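You operate a simulated robot arm through the tools that you are given. There is no shell and no other tool. Be economical: measure what you need, move in short steps, check, and stop when the job is done.

The job below is to be done with a simulated two-armed robot. You get a single attempt, and the scene is never put back.

JOB
Fetch the purge tin marked "Purge 72" from the grey side table and set it on top of the low teal wheel. Then take the small scoop and put it on the right low shelf of the long bench. Then fetch the black pellet jar and set it on top of the purple-over-yellow wheel. Do these in the order given. Set down upright: purge tin, black pellet jar.

Only the result counts: the job must be done as asked and must still hold three seconds after the hand-in. Knocking over, shifting, dropping, spilling or breaking anything else fails it.

ROBOT AND FRAMES
Two 7-joint arms with three-finger grippers on one trunk, on a base that drives. Base frame: it is fixed to the floor where the robot stands at the start and does not move with it; the origin is under the middle of the robot, x ahead of it, y to its left, z up. Readings come in mm, rad, newtons and seconds.
The left shoulder is at the start at [70, 146, 1162], the right one opposite. Places, roughly: black pellet jar [-2750, 5750, 1250]; purple-over-yellow wheel (11x11x7 cm) [-1800, 2100, 300]; right low shelf of the long bench [-2600, 6500, 300]; small scoop [-2500, 5750, 750]. Payload 2.2 kg a hand.
Tool frame (each hand has its own): the origin (TCP) lies between the finger pads and is the grasp point; the fingertips stand 28 mm ahead of it; z points along the fingers, y is the line along which they close. Largest opening 102 mm; the body of the gripper starts 71 mm behind the TCP.
Orientation is that of the tool frame in the base frame, as a unit quaternion [w, x, y, z]. With the fingers straight down and closing along the base's y, the tool's x points along the base's -x, its y along +y and its z along -z.

CONTROLS
- The arms move only by the tool nudge_tool. It takes "left_deltas", "right_deltas" or both (then of equal length, played together; a hand with none holds still); each is a list of rows, each a list of 7 numbers: the shift along the tool's x, y, z in mm, then the turn, a rotation vector about the tool's x, y, z in rad, then the finger opening in mm, from 0 to 102. In form: [[dx, dy, dz, ax, ay, az, hand], ...]. A call has 1 to 20 rows; each row shifts and turns the commanded pose from where the row before left it, along the tool's axes as they then stand. Rows are played at 5 a second. More than 50 mm and 0.15 rad between two rows, or a gripper value outside its range, and nothing of the call is played. A pose out of reach is approached as far as the arm can. The call stops where the force on the tool passes 40 N (or 10 N more than at its start, if that is more) or the arm is blocked; 0.2 s more then pass. The fingers move at their own pace and stop on an object; they squeeze with about 40 N. The grip force told is the motor's: it shows also when the fingers shut on nothing. Time passes only in rows, and 0.2 s behind the last, so rows that do not move let the fingers close. It gives the time, the measured TCP pose, the force on the tool (base axes), the opening and the grip force at its end, in the units of the frame above (readings bear some noise), with the torque about the TCP (base axes, N m) and any sound that the robot's microphone picked up.
- Cameras (640 x 400 px; columns grow to the right, rows downward): "scene" is now at [131.5, -16.5, 1380.5]; the picture's right is [-0.20, -0.98, 0.00], its down [-0.67, 0.14, -0.73] and it looks along [0.72, -0.15, -0.68] (base axes); focal length 275 px, centre (320, 200). "left" rides on the left gripper at [72, 38, -86] in its tool frame; the picture's right is [-0.46, 0.89, 0.00], its down [-0.60, -0.32, -0.73] and it looks along [-0.65, -0.34, 0.68] (tool axes); focal length 256 px, centre (320, 200). "right" rides on the right gripper at [69, 44, -86] in its tool frame; the picture's right is [-0.53, 0.85, 0.00], its down [-0.58, -0.36, -0.73] and it looks along [-0.62, -0.39, 0.68] (tool axes); focal length 256 px, centre (320, 200). There is no depth. A picture from a camera that has moved, and an enlarged one, comes with that camera's place and axes in the base frame and with its lens.
- get_image(camera): a new picture of that camera. No time passes.
- move_column(by): slides the trunk up (or, below 0, down) by that many mm; the arms and the scene camera ride with it, the base frame stays. It gives what a move gives, with no picture.
- roll_base(legs): drives the robot by 1 to 6 legs, each [ahead, left, turn to the left] in mm, mm and rad, along the robot's own axes; the way and the turn of a leg run together, so that a leg with both is an arc; at most 1500 mm and 3.142 rad a leg. The arms and the cameras ride along, it lands a little off, and it stops where it bumps. It gives what a move gives.
- turn_head(pan, tilt): turns the head with the scene camera to pan (to the left, within 1.501 rad either way) and tilt (down, from -0.506 to 1.204), counted from straight ahead of the robot. It gives what a move gives.
- enlarge(camera, box): a new picture of the part [left, top, right, bottom] of that camera's present view, enlarged. No time passes.
- close_job(): hands the job in; it is judged then, once.

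Work in short steps. Places have to be worked out from the pictures, the camera data and where the tool is seen: move nearer, look again, correct. Check each grasp and each placing, and mend what went wrong. You have 165 turns and 122 pictures in all, those below and enlarged ones among them. Open the grippers and draw the arms clear of the work before you hand the job in, unless the task says otherwise; then end with one line.

The tools are called after ">>>" as a command line: name --argument value ..., lists and objects as JSON in quotes. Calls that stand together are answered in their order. nudge_tool: Moves the arms, as the interface text tells. Its arguments: {"type":"object","properties":{"left_deltas":{"type":"array","items":{"type":"array","items":{"type":"number"}}},"right_deltas":{"type":"array","items":{"type":"array","items":{"type":"number"}}}},"required":[]} The other tools are called the same way: move_column (by) slides the trunk up or down; roll_base (legs) drives the base; turn_head (pan, tilt) turns the head that bears the scene camera; get_image (camera) takes a picture; enlarge (camera, box) takes an enlarged picture of a part of a camera's view; close_job () hands the job in.

At the start:

```text
t: 0.0
left_position: [473.2, 55.3, 1060.3]
left_tcp_rot: [0.001, 0.0, 1.0, 0.0]
left_wrist_force: [0.4, 0.2, -0.5]
left_ft_torque: [-0.02, -0.01, 0.05]
left_opening: 102.1
left_finger_force: 0.1
right_position: [453.4, -339.9, 1106.0]
right_tcp_rot: [0.001, 0.001, 1.0, 0.0]
right_wrist_force: [0.5, 0.4, -1.3]
right_ft_torque: [-0.05, 0.01, 0.02]
right_opening: 102.1
right_finger_force: 0.0
trunk travel left (down, up): [-700.0, 240.0]
robot x, y, heading: [-4.3, -0.8, -0.001]
head pan, tilt: [-0.201, 0.752]
```

scene: 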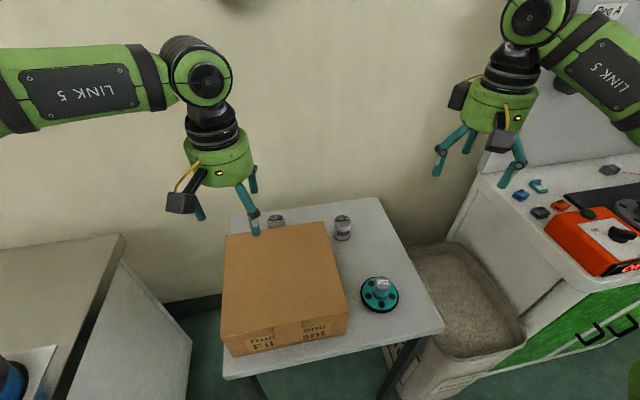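
right: 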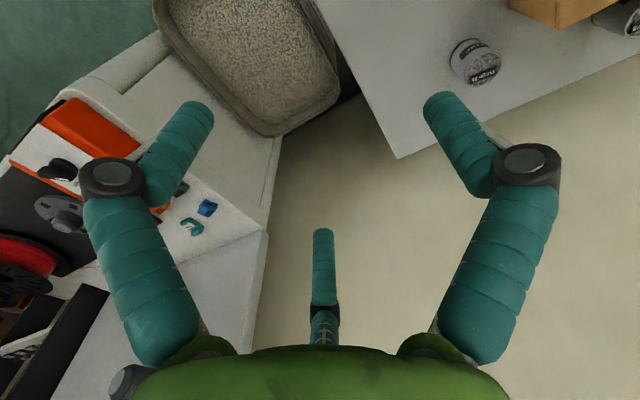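
left: 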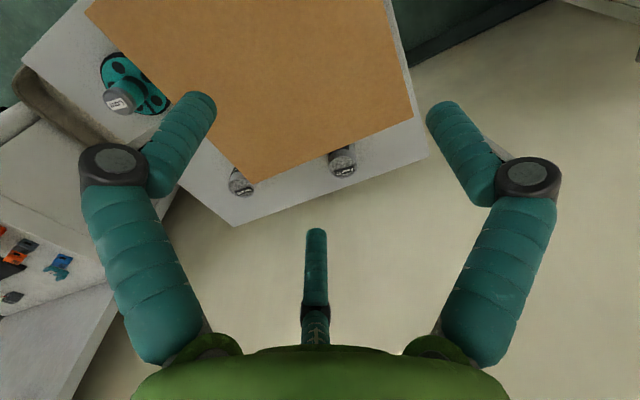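

The tabletop shows a box, two tins at the back and a teal wheel with a tin on it. I enlarge these to read the labels.

>>> enlarge --camera "scene" --box '[220, 190, 450, 350]'

>>> enlarge --camera "left" --box '[60, 20, 220, 120]'

>>> enlarge --camera "right" --box '[420, 0, 640, 120]'

>>> enlarge --camera "left" --box '[200, 120, 400, 230]'

```text
2.50 times, centred on (335, 270) of scene
camera zoom: at [131.5, -16.5, 1380.5], right [-0.2, -0.98, 0.0], down [-0.67, 0.14, -0.73], along [0.72, -0.15, -0.68], focal length 687 px, centre (282, 25)
```

zoom: 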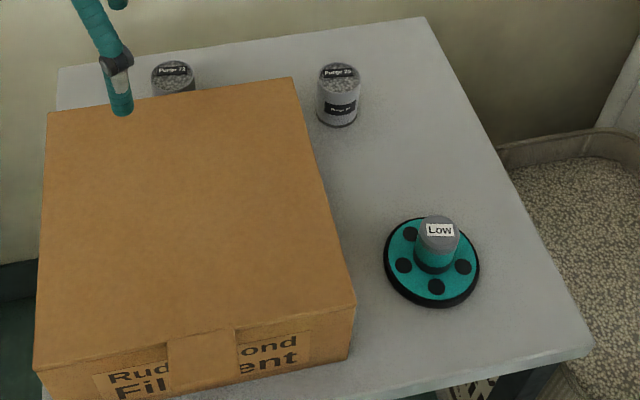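

```text
4.00 times, centred on (140, 70) of left
camera zoom: at [401.9, 92.4, 1145.7], right [0.46, 0.89, 0.0], down [0.6, -0.32, 0.73], along [0.65, -0.34, -0.68], focal length 1024 px, centre (1040, 720)
```

zoom: 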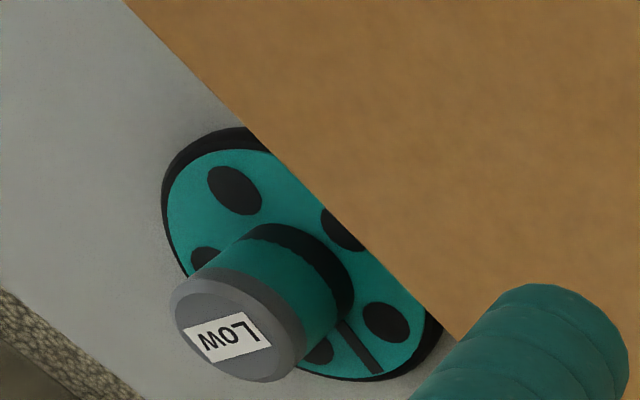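

```text
2.91 times, centred on (530, 60) of right
camera zoom: at [385.3, -295.3, 1193.1], right [0.54, 0.84, 0.0], down [0.58, -0.37, 0.73], along [0.62, -0.39, -0.68], focal length 745 px, centre (-291, 607)
```

zoom: 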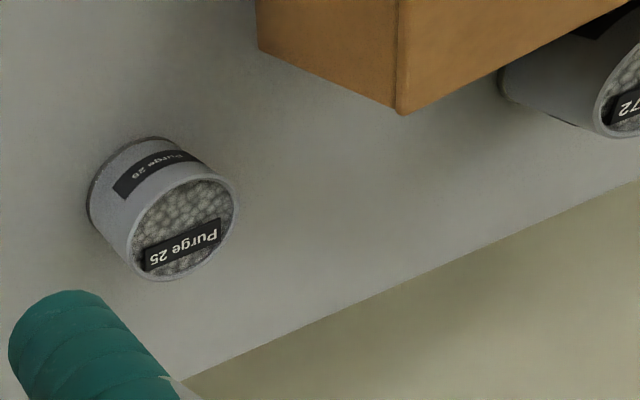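

```text
3.20 times, centred on (300, 175) of left
camera zoom: at [401.9, 92.4, 1145.7], right [0.46, 0.89, 0.0], down [0.6, -0.32, 0.73], along [0.65, -0.34, -0.68], focal length 819 px, centre (384, 280)
```

zoom: 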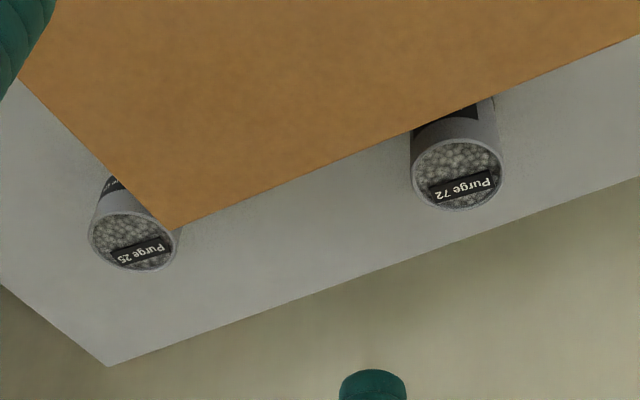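

Triangulating from both views, Purge 72 stands behind the box at about (665, 0), with its top at z ≈ 823. The wheel hub top is at about (432, -231, 804), the box top is at z ≈ 854 and the box's back face is at x ≈ 608. I look down to see how much room the base has.

>>> turn_head --pan 0.0 --tilt 1.2

>>> get_image --camera "scene"

```text
t: 0.9
left_position: [473.7, 55.3, 1060.0]
left_tcp_rot: [0.001, -0.001, 1.0, 0.0]
left_wrist_force: [1.0, 0.3, -0.3]
left_ft_torque: [-0.02, 0.05, -0.02]
left_opening: 101.8
left_finger_force: 0.0
right_position: [453.6, -340.8, 1106.4]
right_tcp_rot: [0.0, 0.0, 1.0, 0.0]
right_wrist_force: [-0.5, 0.2, -0.5]
right_ft_torque: [-0.01, 0.02, 0.0]
right_opening: 101.8
right_finger_force: 0.1
trunk travel left (down, up): [-700.0, 240.0]
robot x, y, heading: [-3.5, 1.4, 0.005]
head pan, tilt: [0.0, 1.201]
```

```text
114 pictures are left
camera scene: at [106.4, -0.1, 1349.0], right [0.0, -1.0, 0.0], down [-0.93, 0.0, -0.36], along [0.36, 0.0, -0.93], focal length 275 px, centre (320, 200)
```

scene: 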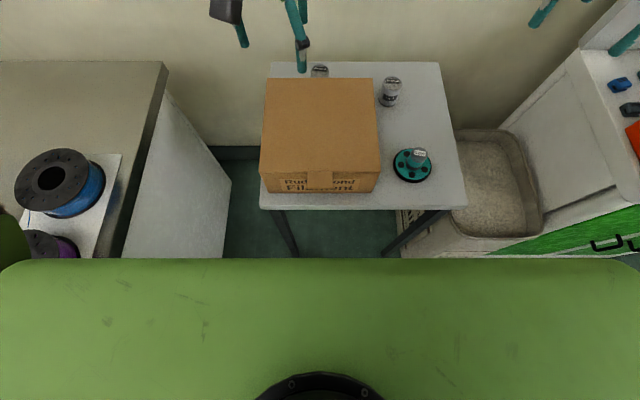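

I have no clear view of the base front, so I leave it where it is. I lower the trunk a little and test how far forward the left hand reaches, well above the box.

>>> move_column --by -100

>>> nudge_tool --left_deltas '[[-48, -14, 0, 0, 0, 0, 80], [-48, -14, 0, 0, 0, 0, 80], [-48, -14, 0, 0, 0, 0, 80], [-48, -14, 0, 0, 0, 0, 80], [0, 0, 0, 0, 0, 0, 80]]'

>>> get_image --camera "left"

```text
t: 2.2
left_position: [473.7, 54.7, 959.9]
left_tcp_rot: [0.0, -0.001, 1.0, 0.0]
left_wrist_force: [-0.2, 0.0, -0.6]
left_ft_torque: [0.0, -0.01, 0.02]
left_opening: 102.3
left_finger_force: 0.0
right_position: [453.0, -340.9, 1005.4]
right_tcp_rot: [0.0, 0.002, 1.0, 0.0]
right_wrist_force: [-0.3, -0.7, 0.0]
right_ft_torque: [0.0, -0.06, -0.02]
right_opening: 101.9
right_finger_force: 0.1
trunk travel left (down, up): [-600.0, 340.0]
robot x, y, heading: [1.3, -0.3, 0.0]
head pan, tilt: [0.0, 1.201]
```

```text
t: 3.4
left_position: [607.1, 10.0, 957.9]
left_tcp_rot: [0.001, 0.0, 1.0, 0.001]
left_wrist_force: [-0.4, -0.7, -0.1]
left_ft_torque: [0.04, -0.03, 0.03]
left_opening: 80.3
left_finger_force: 0.0
left hand out of reach, approached as far as the arm can: row 3, 4
right_position: [453.6, -343.3, 1006.7]
right_tcp_rot: [0.0, 0.001, 1.0, 0.001]
right_wrist_force: [-0.2, -1.1, 0.4]
right_ft_torque: [0.06, 0.01, 0.01]
right_opening: 102.0
right_finger_force: 0.0
trunk travel left (down, up): [-600.0, 340.0]
robot x, y, heading: [0.2, 2.7, 0.001]
head pan, tilt: [0.0, 1.201]
```

```text
113 pictures are left
camera left: at [533.8, 47.9, 1042.3], right [0.46, 0.89, 0.0], down [0.6, -0.32, 0.73], along [0.65, -0.34, -0.68], focal length 256 px, centre (320, 200)
```

left: 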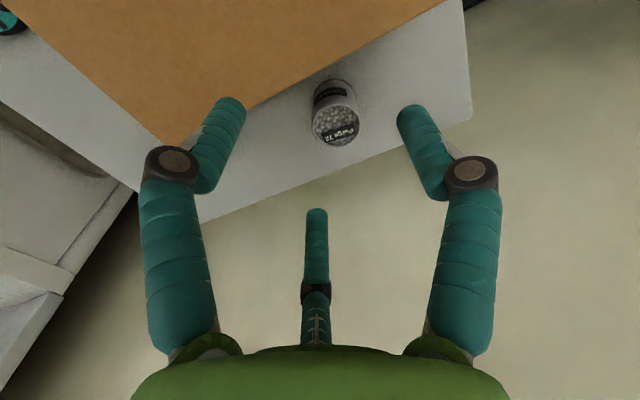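

Purge 72 fixes at about (660, 0), but the arm stops at x ≈ 607. I drive the base 65 mm nearer, which leaves the table edge about 255 mm ahead of the axis.

>>> roll_base --legs '[[65, 0, 0]]'

>>> turn_head --pan 0.0 --tilt 0.8

>>> get_image --camera "scene"

>>> get_image --camera "left"

```text
t: 4.5
left_position: [657.9, 5.0, 954.3]
left_tcp_rot: [-0.001, 0.0, 1.0, 0.0]
left_wrist_force: [0.7, -0.6, -0.7]
left_ft_torque: [-0.02, -0.01, -0.03]
left_opening: 80.2
left_finger_force: 0.0
right_position: [501.6, -347.3, 1006.2]
right_tcp_rot: [-0.001, 0.003, 1.0, 0.0]
right_wrist_force: [0.0, -0.5, -0.7]
right_ft_torque: [-0.02, -0.01, 0.01]
right_opening: 102.1
right_finger_force: 0.1
trunk travel left (down, up): [-600.0, 340.0]
robot x, y, heading: [48.6, -9.0, -0.006]
head pan, tilt: [0.0, 1.201]
stopped in leg 1: the robot was blocked; the commanded pose is now the measured one
```

```text
t: 5.4
left_position: [657.7, 6.0, 953.8]
left_tcp_rot: [-0.001, 0.001, 1.0, 0.001]
left_wrist_force: [0.0, 0.6, 0.2]
left_ft_torque: [-0.01, -0.03, -0.03]
left_opening: 80.2
left_finger_force: 0.2
right_position: [501.9, -347.6, 1006.1]
right_tcp_rot: [0.0, 0.003, 1.0, 0.0]
right_wrist_force: [0.5, 0.0, -0.3]
right_ft_torque: [-0.03, -0.01, -0.02]
right_opening: 101.8
right_finger_force: 0.0
trunk travel left (down, up): [-600.0, 340.0]
robot x, y, heading: [53.9, -9.9, -0.003]
head pan, tilt: [0.0, 0.799]
```

```text
112 pictures are left
camera scene: at [181.3, -5.6, 1276.6], right [-0.01, -1.0, 0.0], down [-0.72, 0.0, -0.7], along [0.7, 0.0, -0.72], focal length 275 px, centre (320, 200)
```

scene: 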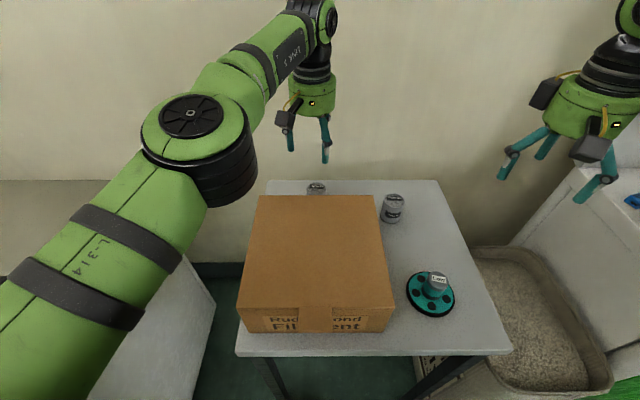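

```text
111 pictures are left
camera left: at [585.2, 43.2, 1040.9], right [0.47, 0.89, 0.0], down [0.6, -0.32, 0.73], along [0.65, -0.34, -0.68], focal length 256 px, centre (320, 200)
```

left: 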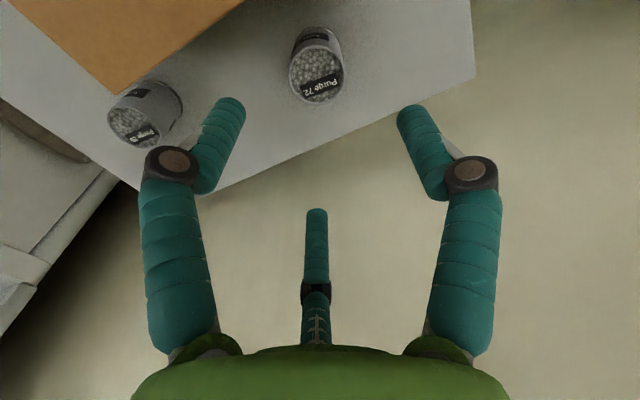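

The base touched something and stopped. The tin still reads (661, 1), so the table has not shifted. I centre over the tin with the opening at 66 and go partway down.

>>> nudge_tool --left_deltas '[[-4, -5, 0, 0, 0, 0, 66], [0, 0, 40, 0, 0, 0, 66], [0, 0, 40, 0, 0, 0, 66], [0, 0, 0, 0, 0, 0, 66]]'

>>> get_image --camera "left"

>>> enlarge --camera "scene" --box '[230, 60, 430, 240]'

```text
t: 6.4
left_position: [656.2, 5.9, 878.2]
left_tcp_rot: [-0.001, 0.0, 1.0, 0.0]
left_wrist_force: [-0.4, -0.1, 0.3]
left_ft_torque: [0.01, -0.02, 0.0]
left_opening: 66.2
left_finger_force: 0.1
left hand out of reach, approached as far as the arm can: row 1
right_position: [500.9, -346.7, 1005.8]
right_tcp_rot: [0.001, 0.002, 1.0, 0.0]
right_wrist_force: [-0.6, 0.8, 0.1]
right_ft_torque: [0.01, -0.01, -0.01]
right_opening: 102.3
right_finger_force: 0.0
trunk travel left (down, up): [-600.0, 340.0]
robot x, y, heading: [46.1, -5.3, -0.004]
head pan, tilt: [0.0, 0.799]
```

```text
110 pictures are left
camera left: at [584.4, 43.7, 963.4], right [0.47, 0.89, 0.0], down [0.6, -0.32, 0.73], along [0.65, -0.34, -0.68], focal length 256 px, centre (320, 200)
```

left: 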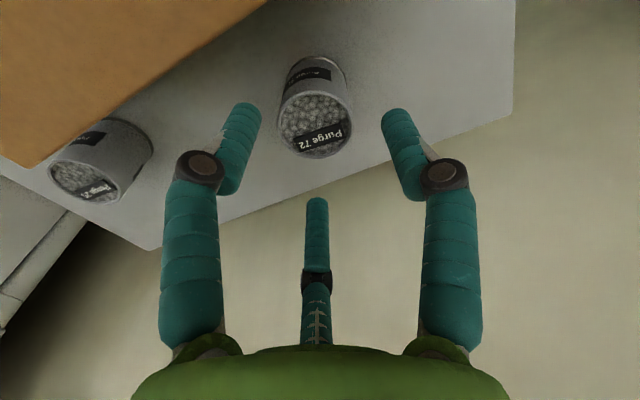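

```text
2.22 times, centred on (330, 150) of scene
camera zoom: at [180.5, -5.5, 1276.8], right [-0.01, -1.0, 0.0], down [-0.72, 0.0, -0.7], along [0.7, 0.0, -0.72], focal length 611 px, centre (298, 311)
```

zoom: 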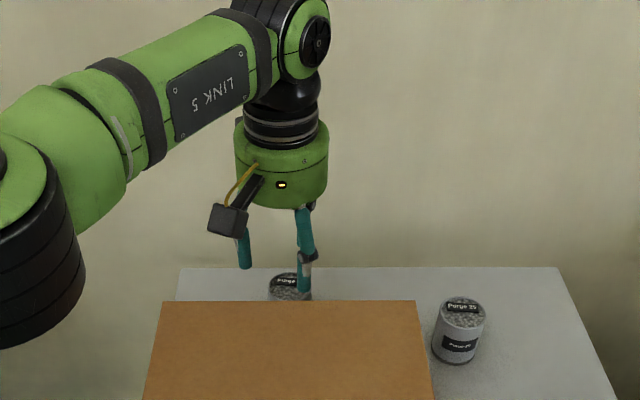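

The tin top reads (660, 2) and the hand is within about 4 mm of it. I go down to z ≈ 812 with that small correction.

>>> nudge_tool --left_deltas '[[-2, -2, 30, 0, 0, 0, 66], [-2, -2, 25, 0, 0, 0, 66], [0, 0, 11, 0, 0, 0, 66], [0, 0, 0, 0, 0, 0, 66]]'

>>> get_image --camera "left"

```text
t: 7.4
left_position: [659.4, 1.2, 810.8]
left_tcp_rot: [0.0, 0.001, 1.0, 0.0]
left_wrist_force: [-0.8, 1.0, -0.5]
left_ft_torque: [0.01, 0.0, 0.01]
left_opening: 66.0
left_finger_force: 0.1
right_position: [501.8, -346.9, 1006.1]
right_tcp_rot: [0.0, 0.003, 1.0, 0.0]
right_wrist_force: [1.6, 0.1, 0.0]
right_ft_torque: [0.04, 0.01, 0.01]
right_opening: 102.1
right_finger_force: 0.2
trunk travel left (down, up): [-600.0, 340.0]
robot x, y, heading: [53.0, -8.8, -0.007]
head pan, tilt: [0.0, 0.799]
```

```text
108 pictures are left
camera left: at [586.6, 38.6, 896.7], right [0.47, 0.88, 0.0], down [0.6, -0.32, 0.73], along [0.65, -0.34, -0.68], focal length 256 px, centre (320, 200)
```

left: 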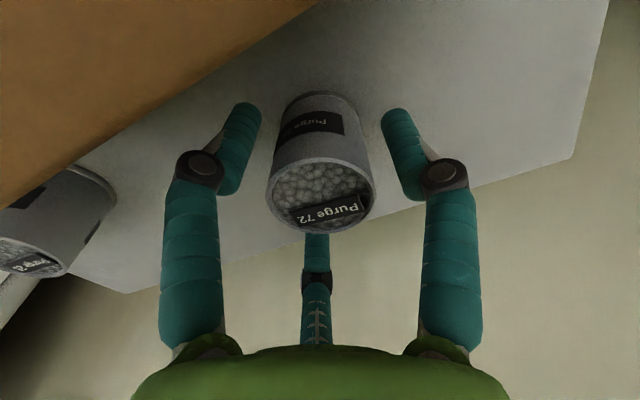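

The tin sits centred between the fingers, its top at about z = 816. I close.

>>> nudge_tool --left_deltas '[[0, 0, 3, 0, 0, 0, 50], [0, 0, 0, 0, 0, 0, 38], [0, 0, 0, 0, 0, 0, 34], [0, 0, 0, 0, 0, 0, 30], [0, 0, 0, 0, 0, 0, 30]]'

>>> get_image --camera "left"

```text
t: 8.6
left_position: [658.7, 1.4, 808.6]
left_tcp_rot: [-0.001, 0.0, 1.0, 0.0]
left_wrist_force: [2.3, 0.3, 4.9]
left_ft_torque: [0.0, -0.16, 0.04]
left_opening: 46.1
left_finger_force: 40.3
right_position: [501.0, -347.1, 1006.6]
right_tcp_rot: [0.0, 0.003, 1.0, 0.0]
right_wrist_force: [0.0, 0.8, 0.5]
right_ft_torque: [-0.03, 0.02, 0.0]
right_opening: 102.3
right_finger_force: 0.0
trunk travel left (down, up): [-600.0, 340.0]
robot x, y, heading: [46.4, 1.0, -0.009]
head pan, tilt: [0.0, 0.799]
```

```text
107 pictures are left
camera left: at [587.0, 39.0, 893.6], right [0.47, 0.89, 0.0], down [0.6, -0.32, 0.73], along [0.65, -0.34, -0.68], focal length 256 px, centre (320, 200)
```

left: 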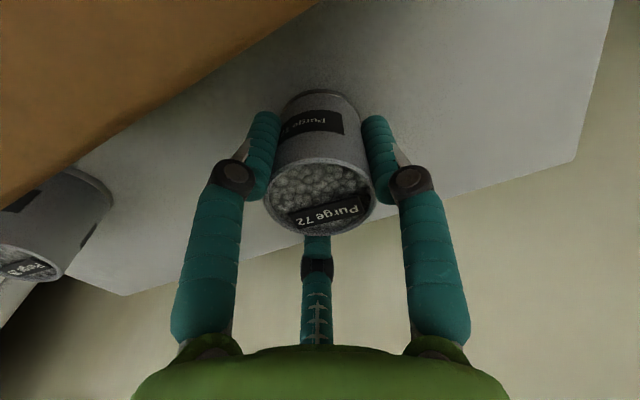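

Gripped at 46 mm. I lift by raising the trunk 170 mm, which keeps the arm pose and clears the box.

>>> move_column --by 170

>>> get_image --camera "left"

>>> get_image --camera "scene"

```text
t: 10.5
left_position: [658.5, 1.2, 977.2]
left_tcp_rot: [0.0, -0.001, 1.0, 0.0]
left_wrist_force: [0.8, -0.3, 0.7]
left_ft_torque: [-0.02, 0.0, -0.01]
left_opening: 30.0
left_finger_force: 0.1
right_position: [502.5, -348.3, 1176.2]
right_tcp_rot: [-0.001, 0.002, 1.0, 0.0]
right_wrist_force: [-0.5, 0.7, -0.4]
right_ft_torque: [0.0, 0.02, 0.0]
right_opening: 102.0
right_finger_force: 0.0
trunk travel left (down, up): [-770.0, 170.0]
robot x, y, heading: [46.8, -3.7, -0.005]
head pan, tilt: [0.0, 0.799]
```

```text
106 pictures are left
camera left: at [587.2, 38.9, 1063.0], right [0.47, 0.89, 0.0], down [0.6, -0.32, 0.73], along [0.65, -0.34, -0.68], focal length 256 px, centre (320, 200)
```

left: 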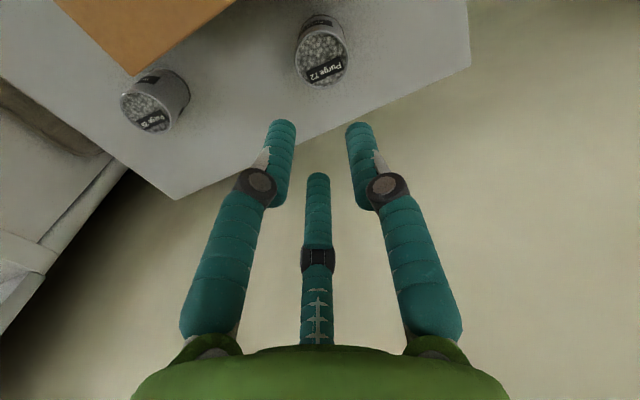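

```text
105 pictures are left
camera scene: at [181.0, -5.8, 1446.7], right [-0.01, -1.0, 0.0], down [-0.72, 0.0, -0.7], along [0.7, 0.0, -0.72], focal length 275 px, centre (320, 200)
```

scene: 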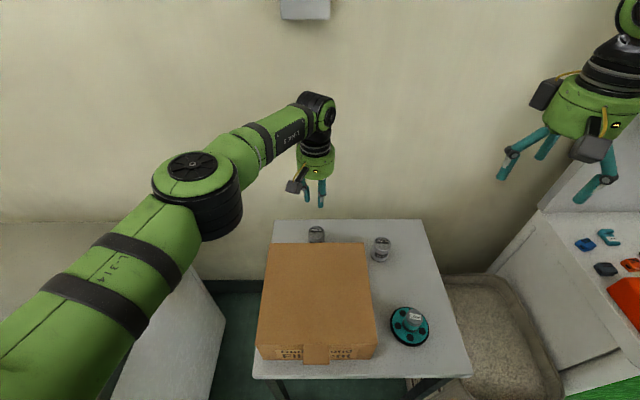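

The tin slipped out and is still standing in place, so the grip was too shallow. I open, go back down and take it about 12 mm deeper, watching the camera's clearance over the box.

>>> nudge_tool --left_deltas '[[0, 2, 0, 0, 0, 0, 66], [0, 0, 0, 0, 0, 0, 66]]'

>>> move_column --by -170

>>> get_image --camera "left"

>>> enlarge --camera "scene" --box '[230, 100, 430, 240]'

```text
t: 11.1
left_position: [660.3, 3.1, 976.6]
left_tcp_rot: [0.001, 0.0, 1.0, 0.001]
left_wrist_force: [0.2, -1.1, 0.1]
left_ft_torque: [-0.03, -0.01, 0.01]
left_opening: 66.1
left_finger_force: 0.1
right_position: [501.9, -348.2, 1175.1]
right_tcp_rot: [0.001, 0.003, 1.0, 0.0]
right_wrist_force: [0.3, -0.6, -0.3]
right_ft_torque: [-0.03, 0.0, 0.02]
right_opening: 101.8
right_finger_force: 0.1
trunk travel left (down, up): [-770.0, 170.0]
robot x, y, heading: [54.3, -4.4, -0.004]
head pan, tilt: [0.0, 0.799]
```

```text
t: 13.1
left_position: [658.8, 3.4, 807.4]
left_tcp_rot: [0.001, 0.0, 1.0, 0.0]
left_wrist_force: [0.0, -0.8, -0.1]
left_ft_torque: [-0.02, 0.01, 0.02]
left_opening: 65.9
left_finger_force: 0.2
right_position: [501.3, -346.3, 1005.5]
right_tcp_rot: [0.0, 0.003, 1.0, -0.001]
right_wrist_force: [0.0, 0.2, -0.2]
right_ft_torque: [0.03, 0.0, 0.01]
right_opening: 101.7
right_finger_force: 0.0
trunk travel left (down, up): [-600.0, 340.0]
robot x, y, heading: [49.1, -2.8, -0.004]
head pan, tilt: [0.0, 0.799]
```

```text
104 pictures are left
camera left: at [587.1, 40.7, 893.0], right [0.47, 0.89, 0.0], down [0.6, -0.32, 0.73], along [0.65, -0.34, -0.68], focal length 256 px, centre (320, 200)
```

left: 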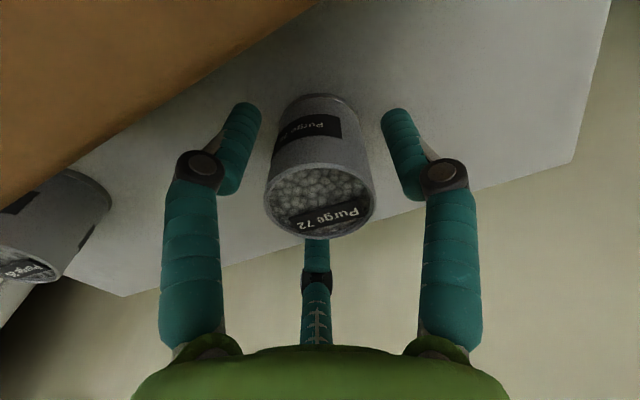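

```text
2.86 times, centred on (330, 170) of scene
camera zoom: at [180.6, -5.6, 1276.8], right [-0.01, -1.0, 0.0], down [-0.72, 0.0, -0.7], along [0.7, 0.0, -0.72], focal length 785 px, centre (291, 286)
```

zoom: 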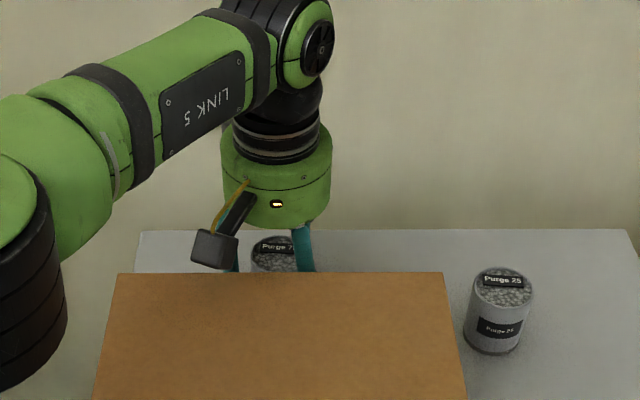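

The tin is centred again. I go 12 mm deeper, close fully, then start a slow 25 mm lift.

>>> nudge_tool --left_deltas '[[0, 0, 6, 0, 0, 0, 66], [0, 0, 6, 0, 0, 0, 66], [0, 0, 0, 0, 0, 0, 50], [0, 0, 0, 0, 0, 0, 30], [0, 0, 0, 0, 0, 0, 15], [0, 0, 0, 0, 0, 0, 15], [0, 0, 0, 0, 0, 0, 15]]'

>>> nudge_tool --left_deltas '[[0, 0, -5, 0, 0, 0, 15], [0, 0, -5, 0, 0, 0, 15], [0, 0, -5, 0, 0, 0, 15], [0, 0, -5, 0, 0, 0, 15], [0, 0, -5, 0, 0, 0, 15]]'

>>> get_image --camera "left"

```text
t: 14.7
left_position: [658.7, 3.1, 795.1]
left_tcp_rot: [0.0, -0.001, 1.0, 0.0]
left_wrist_force: [1.1, 0.3, 1.6]
left_ft_torque: [0.06, -0.01, 0.0]
left_opening: 45.7
left_finger_force: 40.4
right_position: [502.2, -348.6, 1005.2]
right_tcp_rot: [0.0, 0.003, 1.0, 0.0]
right_wrist_force: [0.7, -0.4, 0.0]
right_ft_torque: [0.0, 0.0, 0.03]
right_opening: 101.7
right_finger_force: 0.0
trunk travel left (down, up): [-600.0, 340.0]
robot x, y, heading: [49.8, 0.5, -0.004]
head pan, tilt: [0.0, 0.799]
```

```text
t: 15.8
left_position: [659.7, 3.4, 820.7]
left_tcp_rot: [0.001, 0.001, 1.0, 0.0]
left_wrist_force: [0.4, 1.1, -1.4]
left_ft_torque: [0.02, 0.0, 0.0]
left_opening: 45.8
left_finger_force: 39.8
right_position: [500.2, -347.5, 1004.9]
right_tcp_rot: [0.001, 0.003, 1.0, 0.0]
right_wrist_force: [-1.4, 0.3, 0.6]
right_ft_torque: [0.0, 0.0, 0.02]
right_opening: 102.0
right_finger_force: 0.0
trunk travel left (down, up): [-600.0, 340.0]
robot x, y, heading: [47.7, -6.4, -0.005]
head pan, tilt: [0.0, 0.799]
```

```text
102 pictures are left
camera left: at [586.8, 40.5, 906.7], right [0.47, 0.88, 0.0], down [0.6, -0.32, 0.73], along [0.65, -0.34, -0.68], focal length 256 px, centre (320, 200)
```

left: 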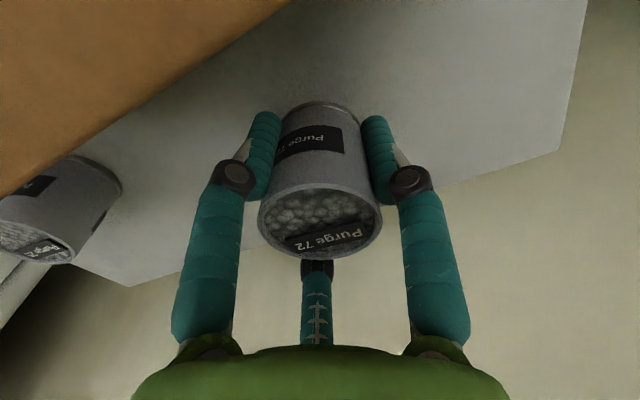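

The tin is lifted and held. I raise it clear of the box and move the idle right hand up, back and outward so the left arm can swing across.

>>> move_column --by 140

>>> nudge_tool --right_deltas '[[30, -20, -30, 0, 0, 0, 102], [30, -20, -30, 0, 0, 0, 102], [30, -20, -30, 0, 0, 0, 102], [30, -20, -20, 0, 0, 0, 102], [30, 0, 0, 0, 0, 0, 102]]'

>>> get_image --camera "scene"

```text
t: 17.5
left_position: [659.0, 2.5, 960.0]
left_tcp_rot: [-0.001, 0.0, 1.0, 0.0]
left_wrist_force: [-0.4, 0.5, -1.4]
left_ft_torque: [0.04, -0.01, -0.02]
left_opening: 45.6
left_finger_force: 40.1
right_position: [502.7, -347.2, 1145.8]
right_tcp_rot: [0.0, 0.003, 1.0, 0.0]
right_wrist_force: [-0.1, 0.0, 0.7]
right_ft_torque: [0.0, 0.01, 0.0]
right_opening: 101.9
right_finger_force: 0.0
trunk travel left (down, up): [-740.0, 200.0]
robot x, y, heading: [47.7, -7.0, -0.003]
head pan, tilt: [0.0, 0.799]
```

```text
t: 18.7
left_position: [660.0, 3.0, 959.6]
left_tcp_rot: [-0.001, 0.0, 1.0, 0.0]
left_wrist_force: [0.8, -0.1, -1.3]
left_ft_torque: [-0.01, 0.01, 0.0]
left_opening: 45.8
left_finger_force: 40.3
right_position: [395.7, -411.0, 1242.2]
right_tcp_rot: [-0.001, 0.003, 1.0, 0.0]
right_wrist_force: [1.0, -0.3, -0.5]
right_ft_torque: [-0.03, 0.04, 0.02]
right_opening: 101.9
right_finger_force: 0.1
right hand out of reach, approached as far as the arm can: row 4, 5
trunk travel left (down, up): [-740.0, 200.0]
robot x, y, heading: [46.2, 0.1, -0.006]
head pan, tilt: [0.0, 0.799]
```

```text
101 pictures are left
camera scene: at [182.9, -5.8, 1416.5], right [-0.01, -1.0, 0.0], down [-0.72, 0.0, -0.7], along [0.7, 0.0, -0.72], focal length 275 px, centre (320, 200)
```

scene: 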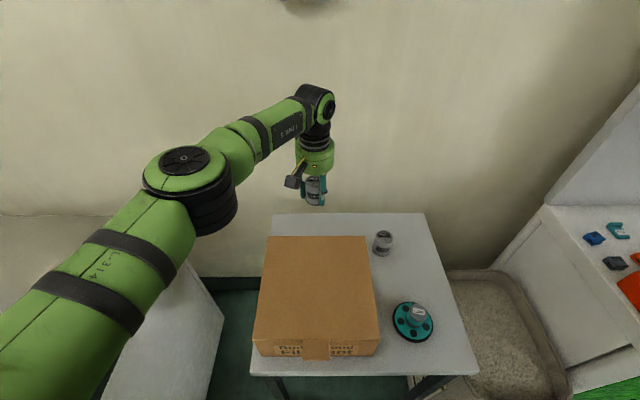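

The tin is clear. I swing it towards the wheel, stopping about 30 mm short to look again.

>>> nudge_tool --left_deltas '[[25, -25, 0, 0, 0, 0, 15], [25, -25, 0, 0, 0, 0, 15], [25, -25, 0, 0, 0, 0, 15], [25, -25, 0, 0, 0, 0, 15], [25, -25, 0, 0, 0, 0, 15], [25, -25, 0, 0, 0, 0, 15], [25, -25, 0, 0, 0, 0, 15], [25, -25, 0, 0, 0, 0, 15]]'

>>> get_image --camera "left"

>>> get_image --camera "scene"

```text
t: 20.5
left_position: [457.7, -198.4, 962.4]
left_tcp_rot: [-0.001, 0.001, 1.0, 0.0]
left_wrist_force: [-0.1, -0.2, -2.1]
left_ft_torque: [0.02, 0.0, 0.04]
left_opening: 45.9
left_finger_force: 39.8
right_position: [392.4, -411.2, 1241.0]
right_tcp_rot: [0.0, 0.003, 1.0, 0.001]
right_wrist_force: [-0.8, -0.5, 0.9]
right_ft_torque: [0.05, -0.03, 0.0]
right_opening: 102.3
right_finger_force: 0.1
trunk travel left (down, up): [-740.0, 200.0]
robot x, y, heading: [52.4, -4.1, -0.005]
head pan, tilt: [0.0, 0.799]
```

```text
100 pictures are left
camera left: at [385.1, -161.7, 1047.3], right [0.47, 0.88, 0.0], down [0.6, -0.32, 0.73], along [0.65, -0.34, -0.68], focal length 256 px, centre (320, 200)
```

left: 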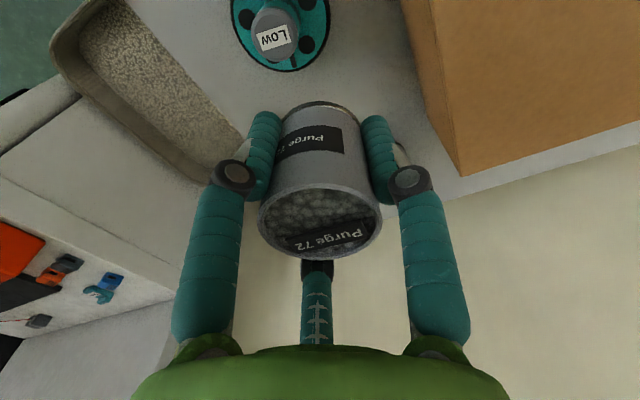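

```text
99 pictures are left
camera scene: at [180.0, -7.2, 1416.8], right [-0.01, -1.0, 0.0], down [-0.72, 0.0, -0.7], along [0.7, 0.0, -0.72], focal length 275 px, centre (320, 200)
```

scene: 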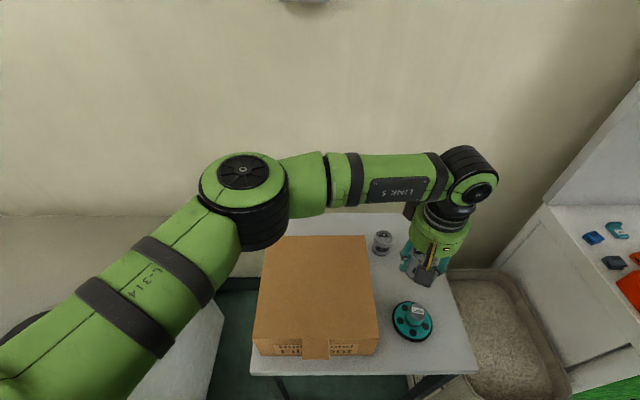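

Both cameras put the wheel's hub top at (422, -223, 804), and the tin's bottom looks to be about 32 mm below the TCP. I move over the hub and descend to leave roughly a 20 mm gap.

>>> nudge_tool --left_deltas '[[18, -12, 0, 0, 0, 0, 15], [18, -13, 0, 0, 0, 0, 15], [0, 0, 30, 0, 0, 0, 15], [0, 0, 30, 0, 0, 0, 15], [0, 0, 30, 0, 0, 0, 15], [0, 0, 12, 0, 0, 0, 15], [0, 0, 0, 0, 0, 0, 15]]'

>>> get_image --camera "left"

>>> enlarge --camera "scene" --box '[340, 220, 500, 360]'

```text
t: 22.1
left_position: [431.2, -210.4, 858.1]
left_tcp_rot: [0.0, 0.001, 1.0, 0.0]
left_wrist_force: [-0.8, -0.1, 0.1]
left_ft_torque: [0.01, 0.0, -0.01]
left_opening: 45.7
left_finger_force: 40.0
left hand out of reach, approached as far as the arm can: row 2, 5
right_position: [394.3, -411.8, 1241.1]
right_tcp_rot: [-0.001, 0.002, 1.0, 0.0]
right_wrist_force: [0.1, -0.6, 0.4]
right_ft_torque: [-0.01, 0.01, 0.0]
right_opening: 102.1
right_finger_force: 0.0
trunk travel left (down, up): [-740.0, 200.0]
robot x, y, heading: [49.3, -7.8, -0.007]
head pan, tilt: [0.0, 0.799]
```

```text
98 pictures are left
camera left: at [358.8, -172.7, 945.1], right [0.47, 0.88, 0.0], down [0.6, -0.32, 0.73], along [0.65, -0.34, -0.68], focal length 256 px, centre (320, 200)
```

left: 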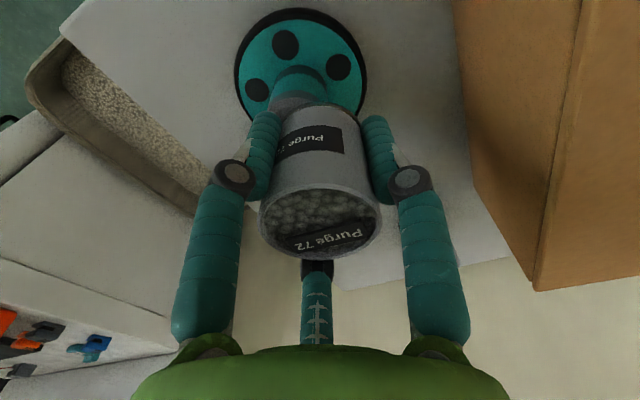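

```text
2.86 times, centred on (420, 290) of scene
camera zoom: at [180.6, -6.2, 1416.7], right [-0.01, -1.0, 0.0], down [-0.72, 0.0, -0.7], along [0.7, 0.0, -0.72], focal length 785 px, centre (34, -57)
```

zoom: 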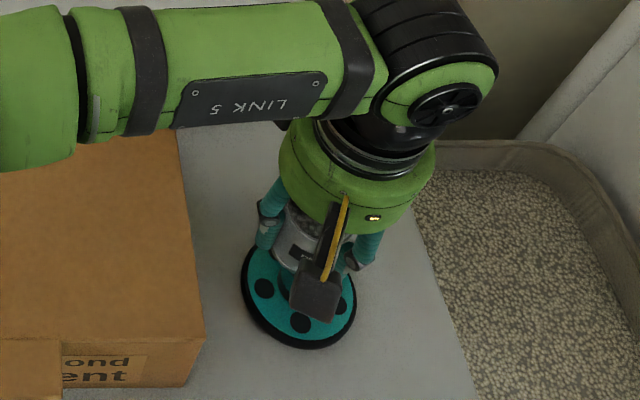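

The arm stops about 15 mm short of the hub because it is folded too far across. I raise the tin 60 mm, back the base off 40 mm and turn it slightly right.

>>> move_column --by 60

>>> roll_base --legs '[[-40, 0, 0], [0, 0, -0.12]]'

>>> get_image --camera "left"

```text
t: 23.1
left_position: [432.9, -210.2, 918.0]
left_tcp_rot: [0.0, 0.0, 1.0, -0.001]
left_wrist_force: [0.0, -0.4, -2.2]
left_ft_torque: [-0.01, 0.04, -0.01]
left_opening: 45.5
left_finger_force: 40.0
right_position: [395.7, -411.8, 1300.3]
right_tcp_rot: [-0.002, 0.002, 1.0, 0.0]
right_wrist_force: [-0.1, -0.1, -0.1]
right_ft_torque: [-0.01, 0.0, 0.03]
right_opening: 101.7
right_finger_force: 0.1
trunk travel left (down, up): [-800.0, 140.0]
robot x, y, heading: [48.4, -6.5, -0.005]
head pan, tilt: [0.0, 0.799]
```

```text
t: 24.6
left_position: [366.1, -253.7, 917.1]
left_tcp_rot: [-0.002, 0.06, 0.998, -0.001]
left_wrist_force: [0.2, 0.0, -1.9]
left_ft_torque: [0.01, 0.03, 0.03]
left_opening: 45.8
left_finger_force: 39.8
right_position: [306.9, -448.3, 1300.7]
right_tcp_rot: [-0.002, 0.063, 0.998, -0.001]
right_wrist_force: [-0.2, -1.2, -0.5]
right_ft_torque: [-0.02, 0.05, -0.01]
right_opening: 102.1
right_finger_force: 0.1
trunk travel left (down, up): [-800.0, 140.0]
robot x, y, heading: [8.9, -1.1, -0.126]
head pan, tilt: [0.0, 0.799]
```

```text
96 pictures are left
camera left: at [299.9, -206.5, 1004.2], right [0.57, 0.82, 0.0], down [0.56, -0.39, 0.73], along [0.6, -0.41, -0.68], focal length 256 px, centre (320, 200)
```

left: 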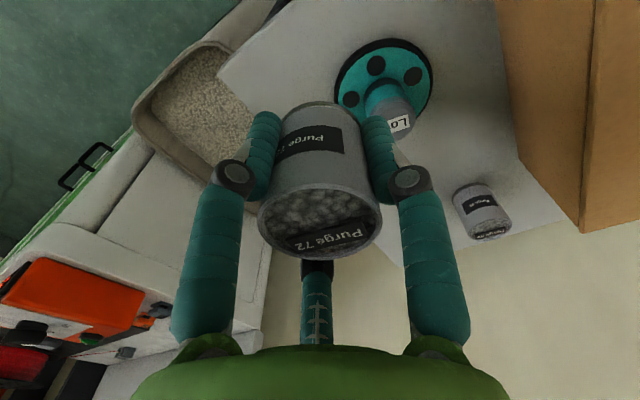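

The base moved as wanted. From this view the hub is at about (426, -220), so I shift the hand roughly (+59, +33) in the base frame and look again.

>>> nudge_tool --left_deltas '[[-18, 13, 0, 0, 0, 0, 15], [-18, 13, 0, 0, 0, 0, 15], [-18, 13, 0, 0, 0, 0, 15], [0, 0, 20, 0, 0, 0, 15], [0, 0, 20, 0, 0, 0, 15], [0, 0, 0, 0, 0, 0, 15]]'

>>> get_image --camera "left"

>>> enlarge --camera "scene" --box '[320, 200, 480, 360]'

```text
t: 26.0
left_position: [421.2, -222.2, 879.3]
left_tcp_rot: [-0.001, 0.06, 0.998, 0.0]
left_wrist_force: [0.4, -0.8, -0.8]
left_ft_torque: [-0.01, 0.04, 0.04]
left_opening: 45.6
left_finger_force: 40.1
right_position: [302.7, -449.4, 1301.6]
right_tcp_rot: [0.0, 0.063, 0.998, 0.0]
right_wrist_force: [-0.7, 0.8, 0.0]
right_ft_torque: [0.0, 0.02, 0.0]
right_opening: 102.2
right_finger_force: 0.0
trunk travel left (down, up): [-800.0, 140.0]
robot x, y, heading: [9.1, -4.2, -0.126]
head pan, tilt: [0.0, 0.799]
```

```text
95 pictures are left
camera left: at [354.4, -177.1, 965.9], right [0.57, 0.82, 0.0], down [0.56, -0.39, 0.73], along [0.6, -0.41, -0.68], focal length 256 px, centre (320, 200)
```

left: 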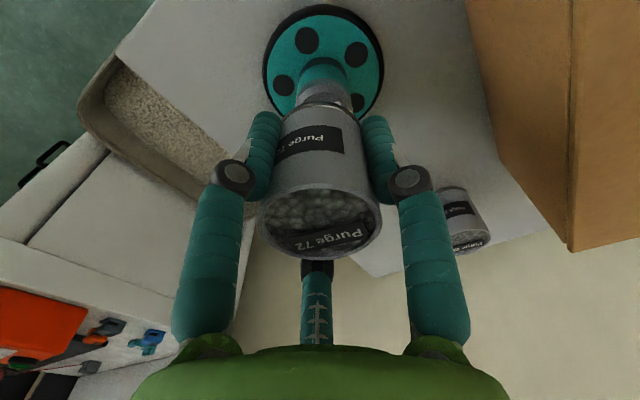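

```text
2.50 times, centred on (400, 280) of scene
camera zoom: at [139.1, -20.9, 1476.7], right [-0.12, -0.99, 0.0], down [-0.71, 0.09, -0.7], along [0.69, -0.09, -0.72], focal length 687 px, centre (120, 0)
```

zoom: 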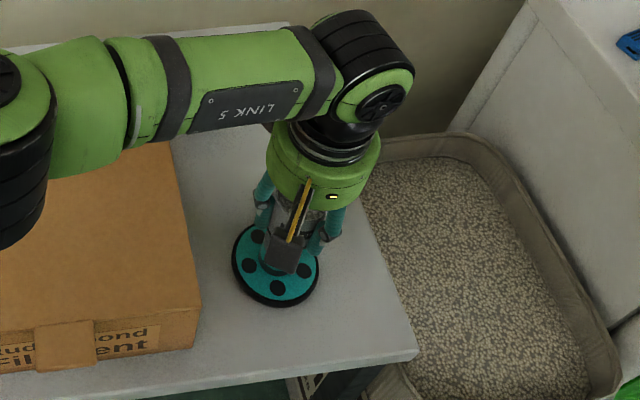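

Using the cap edges, the hub centre is at about (426, -221), so I correct by 5 mm. I descend to near contact, about 849.

>>> nudge_tool --left_deltas '[[-5, 2, 0, 0, 0, 0, 15], [0, 0, 15, 0, 0, 0, 15], [0, 0, 15, 0, 0, 0, 15], [0, 0, 0, 0, 0, 0, 15]]'

>>> enlarge --camera "left" --box '[220, 20, 420, 160]'

>>> enlarge --camera "scene" --box '[360, 250, 460, 330]'

```text
t: 27.0
left_position: [427.2, -221.7, 853.0]
left_tcp_rot: [0.001, 0.06, 0.998, -0.001]
left_wrist_force: [2.5, 1.3, 29.5]
left_ft_torque: [0.24, 0.07, -0.02]
left_opening: 46.2
left_finger_force: 40.0
right_position: [301.1, -448.3, 1302.7]
right_tcp_rot: [0.001, 0.064, 0.998, -0.002]
right_wrist_force: [0.5, 0.2, -0.1]
right_ft_torque: [0.01, 0.01, 0.01]
right_opening: 101.8
right_finger_force: 0.0
trunk travel left (down, up): [-800.0, 140.0]
robot x, y, heading: [10.6, -5.5, -0.129]
head pan, tilt: [0.0, 0.799]
```

```text
2.86 times, centred on (320, 90) of left
camera zoom: at [359.3, -175.1, 938.8], right [0.57, 0.82, 0.0], down [0.56, -0.39, 0.73], along [0.6, -0.42, -0.68], focal length 731 px, centre (320, 514)
```

zoom: 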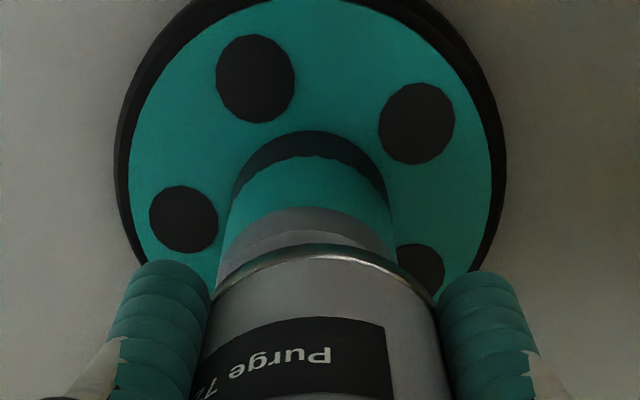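

```text
5.00 times, centred on (410, 290) of scene
camera zoom: at [137.4, -19.6, 1477.3], right [-0.12, -0.99, 0.0], down [-0.71, 0.09, -0.7], along [0.69, -0.09, -0.72], focal length 1374 px, centre (-130, -250)
```

zoom: 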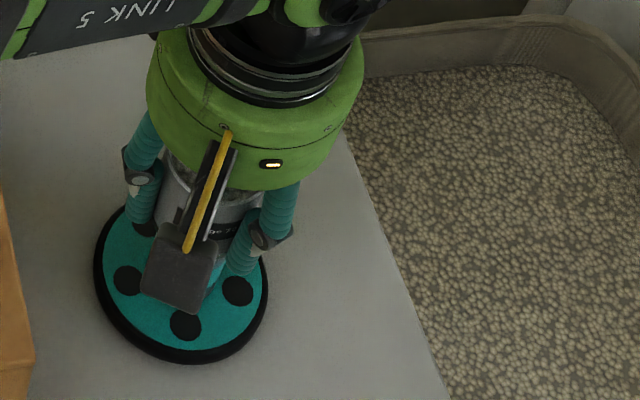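

Contact came at z ≈ 853, so the hub top is really at about 820. That puts the hub centre at about (419, -218), and both the image and the torque agree. I lift 10 mm, shift (-8, +4) and look.

>>> nudge_tool --left_deltas '[[0, 0, -12, 0, 0, 0, 15], [8.5, 3, 0, 0, 0, 0, 15], [0, 0, 0, 0, 0, 0, 15]]'

>>> enlarge --camera "left" --box '[220, 20, 420, 160]'

```text
t: 27.8
left_position: [418.3, -215.7, 862.8]
left_tcp_rot: [-0.001, 0.058, 0.998, 0.0]
left_wrist_force: [0.8, 0.0, -1.4]
left_ft_torque: [-0.01, 0.0, 0.0]
left_opening: 45.3
left_finger_force: 39.9
right_position: [303.6, -449.4, 1300.9]
right_tcp_rot: [0.0, 0.062, 0.998, 0.0]
right_wrist_force: [-0.1, -0.5, 0.1]
right_ft_torque: [-0.01, -0.01, 0.0]
right_opening: 101.8
right_finger_force: 0.1
trunk travel left (down, up): [-800.0, 140.0]
robot x, y, heading: [9.6, -5.3, -0.126]
head pan, tilt: [0.0, 0.799]
```

```text
2.86 times, centred on (320, 90) of left
camera zoom: at [351.7, -169.7, 947.3], right [0.57, 0.82, 0.0], down [0.56, -0.39, 0.73], along [0.6, -0.41, -0.68], focal length 731 px, centre (320, 514)
```

zoom: 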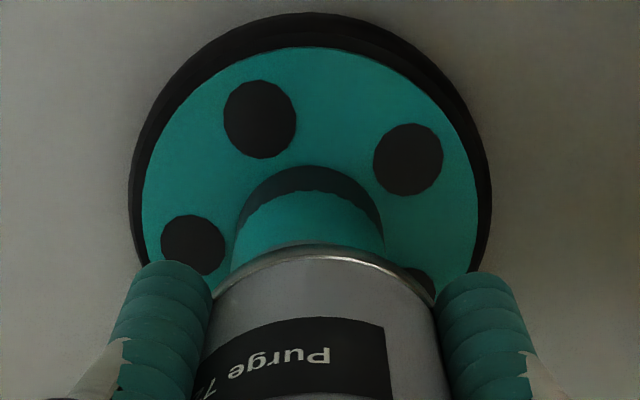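

The hub is still about 4 mm to the picture's left of the tin. I correct that and lower gently until contact.

>>> nudge_tool --left_deltas '[[1.8, -3.4, 0, 0, 0, 0, 15], [0, 0, 3, 0, 0, 0, 15], [0, 0, 3, 0, 0, 0, 15], [0, 0, 2, 0, 0, 0, 15], [0, 0, 0, 0, 0, 0, 15]]'

>>> enlarge --camera "left" --box '[220, 20, 420, 160]'

```text
t: 29.0
left_position: [416.1, -219.9, 854.2]
left_tcp_rot: [0.0, 0.061, 0.998, 0.0]
left_wrist_force: [1.0, 0.6, 0.5]
left_ft_torque: [-0.01, -0.09, -0.03]
left_opening: 45.3
left_finger_force: 39.5
right_position: [302.2, -449.6, 1300.8]
right_tcp_rot: [0.0, 0.063, 0.998, 0.0]
right_wrist_force: [-0.5, 0.1, 0.0]
right_ft_torque: [0.01, -0.04, -0.01]
right_opening: 101.9
right_finger_force: 0.0
trunk travel left (down, up): [-800.0, 140.0]
robot x, y, heading: [9.2, -4.5, -0.125]
head pan, tilt: [0.0, 0.799]
```

```text
2.86 times, centred on (320, 90) of left
camera zoom: at [349.8, -173.4, 939.3], right [0.57, 0.82, 0.0], down [0.56, -0.39, 0.73], along [0.6, -0.41, -0.68], focal length 731 px, centre (320, 514)
```

zoom: 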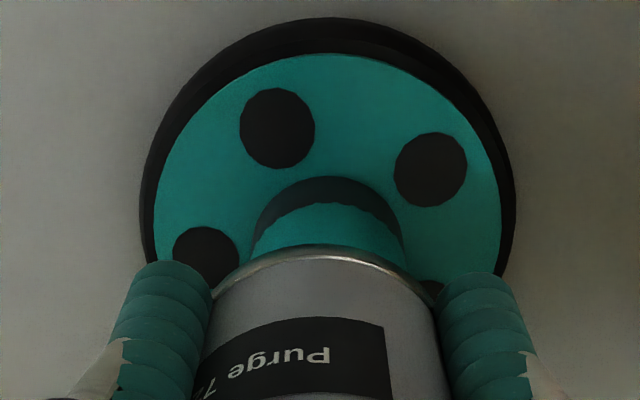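

The tin and hub are aligned laterally, and the near-side overhang fits a centred placement. I lower in 1 mm steps to contact.

>>> nudge_tool --left_deltas '[[0, 0, 1, 0, 0, 0, 15], [0, 0, 1, 0, 0, 0, 15], [0, 0, 0, 0, 0, 0, 15]]'

```text
t: 29.8
left_position: [416.7, -218.7, 852.7]
left_tcp_rot: [0.002, 0.06, 0.998, -0.001]
left_wrist_force: [3.1, -2.0, 21.6]
left_ft_torque: [0.07, -0.19, -0.02]
left_opening: 45.4
left_finger_force: 39.5
right_position: [301.7, -448.7, 1302.9]
right_tcp_rot: [0.0, 0.062, 0.998, 0.0]
right_wrist_force: [0.0, -0.7, 0.3]
right_ft_torque: [-0.03, 0.01, 0.01]
right_opening: 102.0
right_finger_force: 0.1
trunk travel left (down, up): [-800.0, 140.0]
robot x, y, heading: [7.6, -5.7, -0.122]
head pan, tilt: [0.0, 0.799]
```

The contact force is about 22 N and the image shows good centring. I relieve the press by 1 mm and open gently.

>>> nudge_tool --left_deltas '[[0, 0, -1, 0, 0, 0, 15], [0, 0, 0, 0, 0, 0, 44], [0, 0, 0, 0, 0, 0, 50], [0, 0, 0, 0, 0, 0, 60], [0, 0, 0, 0, 0, 0, 70]]'

>>> enlarge --camera "left" --box '[180, 20, 460, 280]'

```text
t: 31.0
left_position: [417.7, -218.7, 852.2]
left_tcp_rot: [0.0, 0.059, 0.998, 0.0]
left_wrist_force: [0.9, 0.2, 0.3]
left_ft_torque: [-0.02, 0.02, 0.01]
left_opening: 69.9
left_finger_force: 0.2
right_position: [303.1, -449.8, 1300.8]
right_tcp_rot: [0.0, 0.063, 0.998, 0.0]
right_wrist_force: [1.0, -0.4, -0.1]
right_ft_torque: [0.02, 0.01, 0.03]
right_opening: 102.1
right_finger_force: 0.0
trunk travel left (down, up): [-800.0, 140.0]
robot x, y, heading: [7.9, -7.9, -0.125]
head pan, tilt: [0.0, 0.799]
```

```text
1.54 times, centred on (320, 150) of left
camera zoom: at [350.2, -171.9, 938.1], right [0.57, 0.82, 0.0], down [0.56, -0.39, 0.73], along [0.6, -0.41, -0.68], focal length 394 px, centre (320, 277)
```

zoom: 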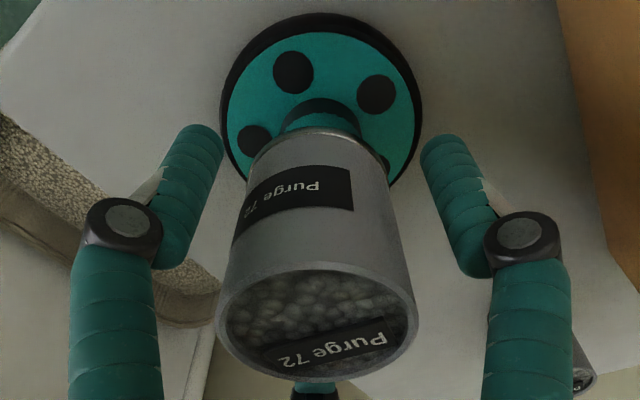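

The tin is standing free on the hub. I rise straight up and inspect it.

>>> nudge_tool --left_deltas '[[0, 0, -20, 0, 0, 0, 76], [0, 0, -30, 0, 0, 0, 76], [0, 0, -30, 0, 0, 0, 76], [0, 0, -30, 0, 0, 0, 76]]'

>>> get_image --camera "left"

>>> enlarge --camera "scene" --box '[340, 230, 460, 330]'

```text
t: 32.0
left_position: [418.3, -220.8, 963.9]
left_tcp_rot: [0.0, 0.059, 0.998, 0.001]
left_wrist_force: [-1.5, 0.0, 0.7]
left_ft_torque: [-0.01, -0.01, -0.04]
left_opening: 76.4
left_finger_force: 0.1
right_position: [302.3, -448.8, 1302.4]
right_tcp_rot: [0.0, 0.063, 0.998, 0.0]
right_wrist_force: [0.3, -0.2, -0.2]
right_ft_torque: [0.03, -0.01, 0.0]
right_opening: 102.2
right_finger_force: 0.1
trunk travel left (down, up): [-800.0, 140.0]
robot x, y, heading: [7.5, -2.8, -0.13]
head pan, tilt: [0.0, 0.799]
```

```text
88 pictures are left
camera left: at [350.4, -175.7, 1049.9], right [0.57, 0.82, 0.0], down [0.56, -0.39, 0.73], along [0.6, -0.41, -0.68], focal length 256 px, centre (320, 200)
```

left: 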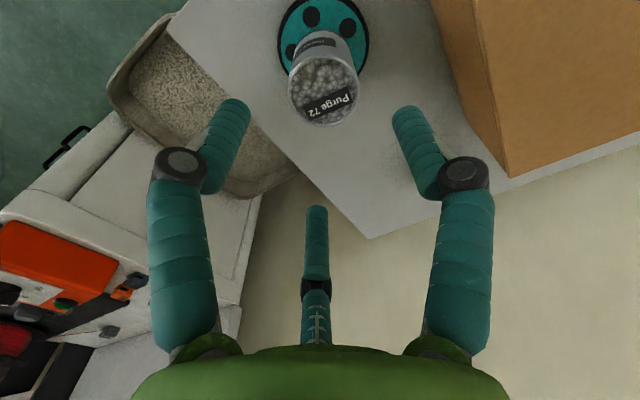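

```text
4.00 times, centred on (400, 280) of scene
camera zoom: at [138.8, -20.7, 1476.7], right [-0.12, -0.99, 0.0], down [-0.71, 0.09, -0.7], along [0.69, -0.09, -0.72], focal length 1099 px, centre (0, -120)
```

zoom: 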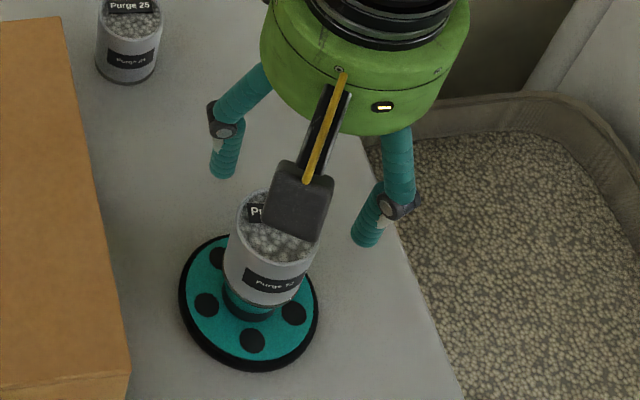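

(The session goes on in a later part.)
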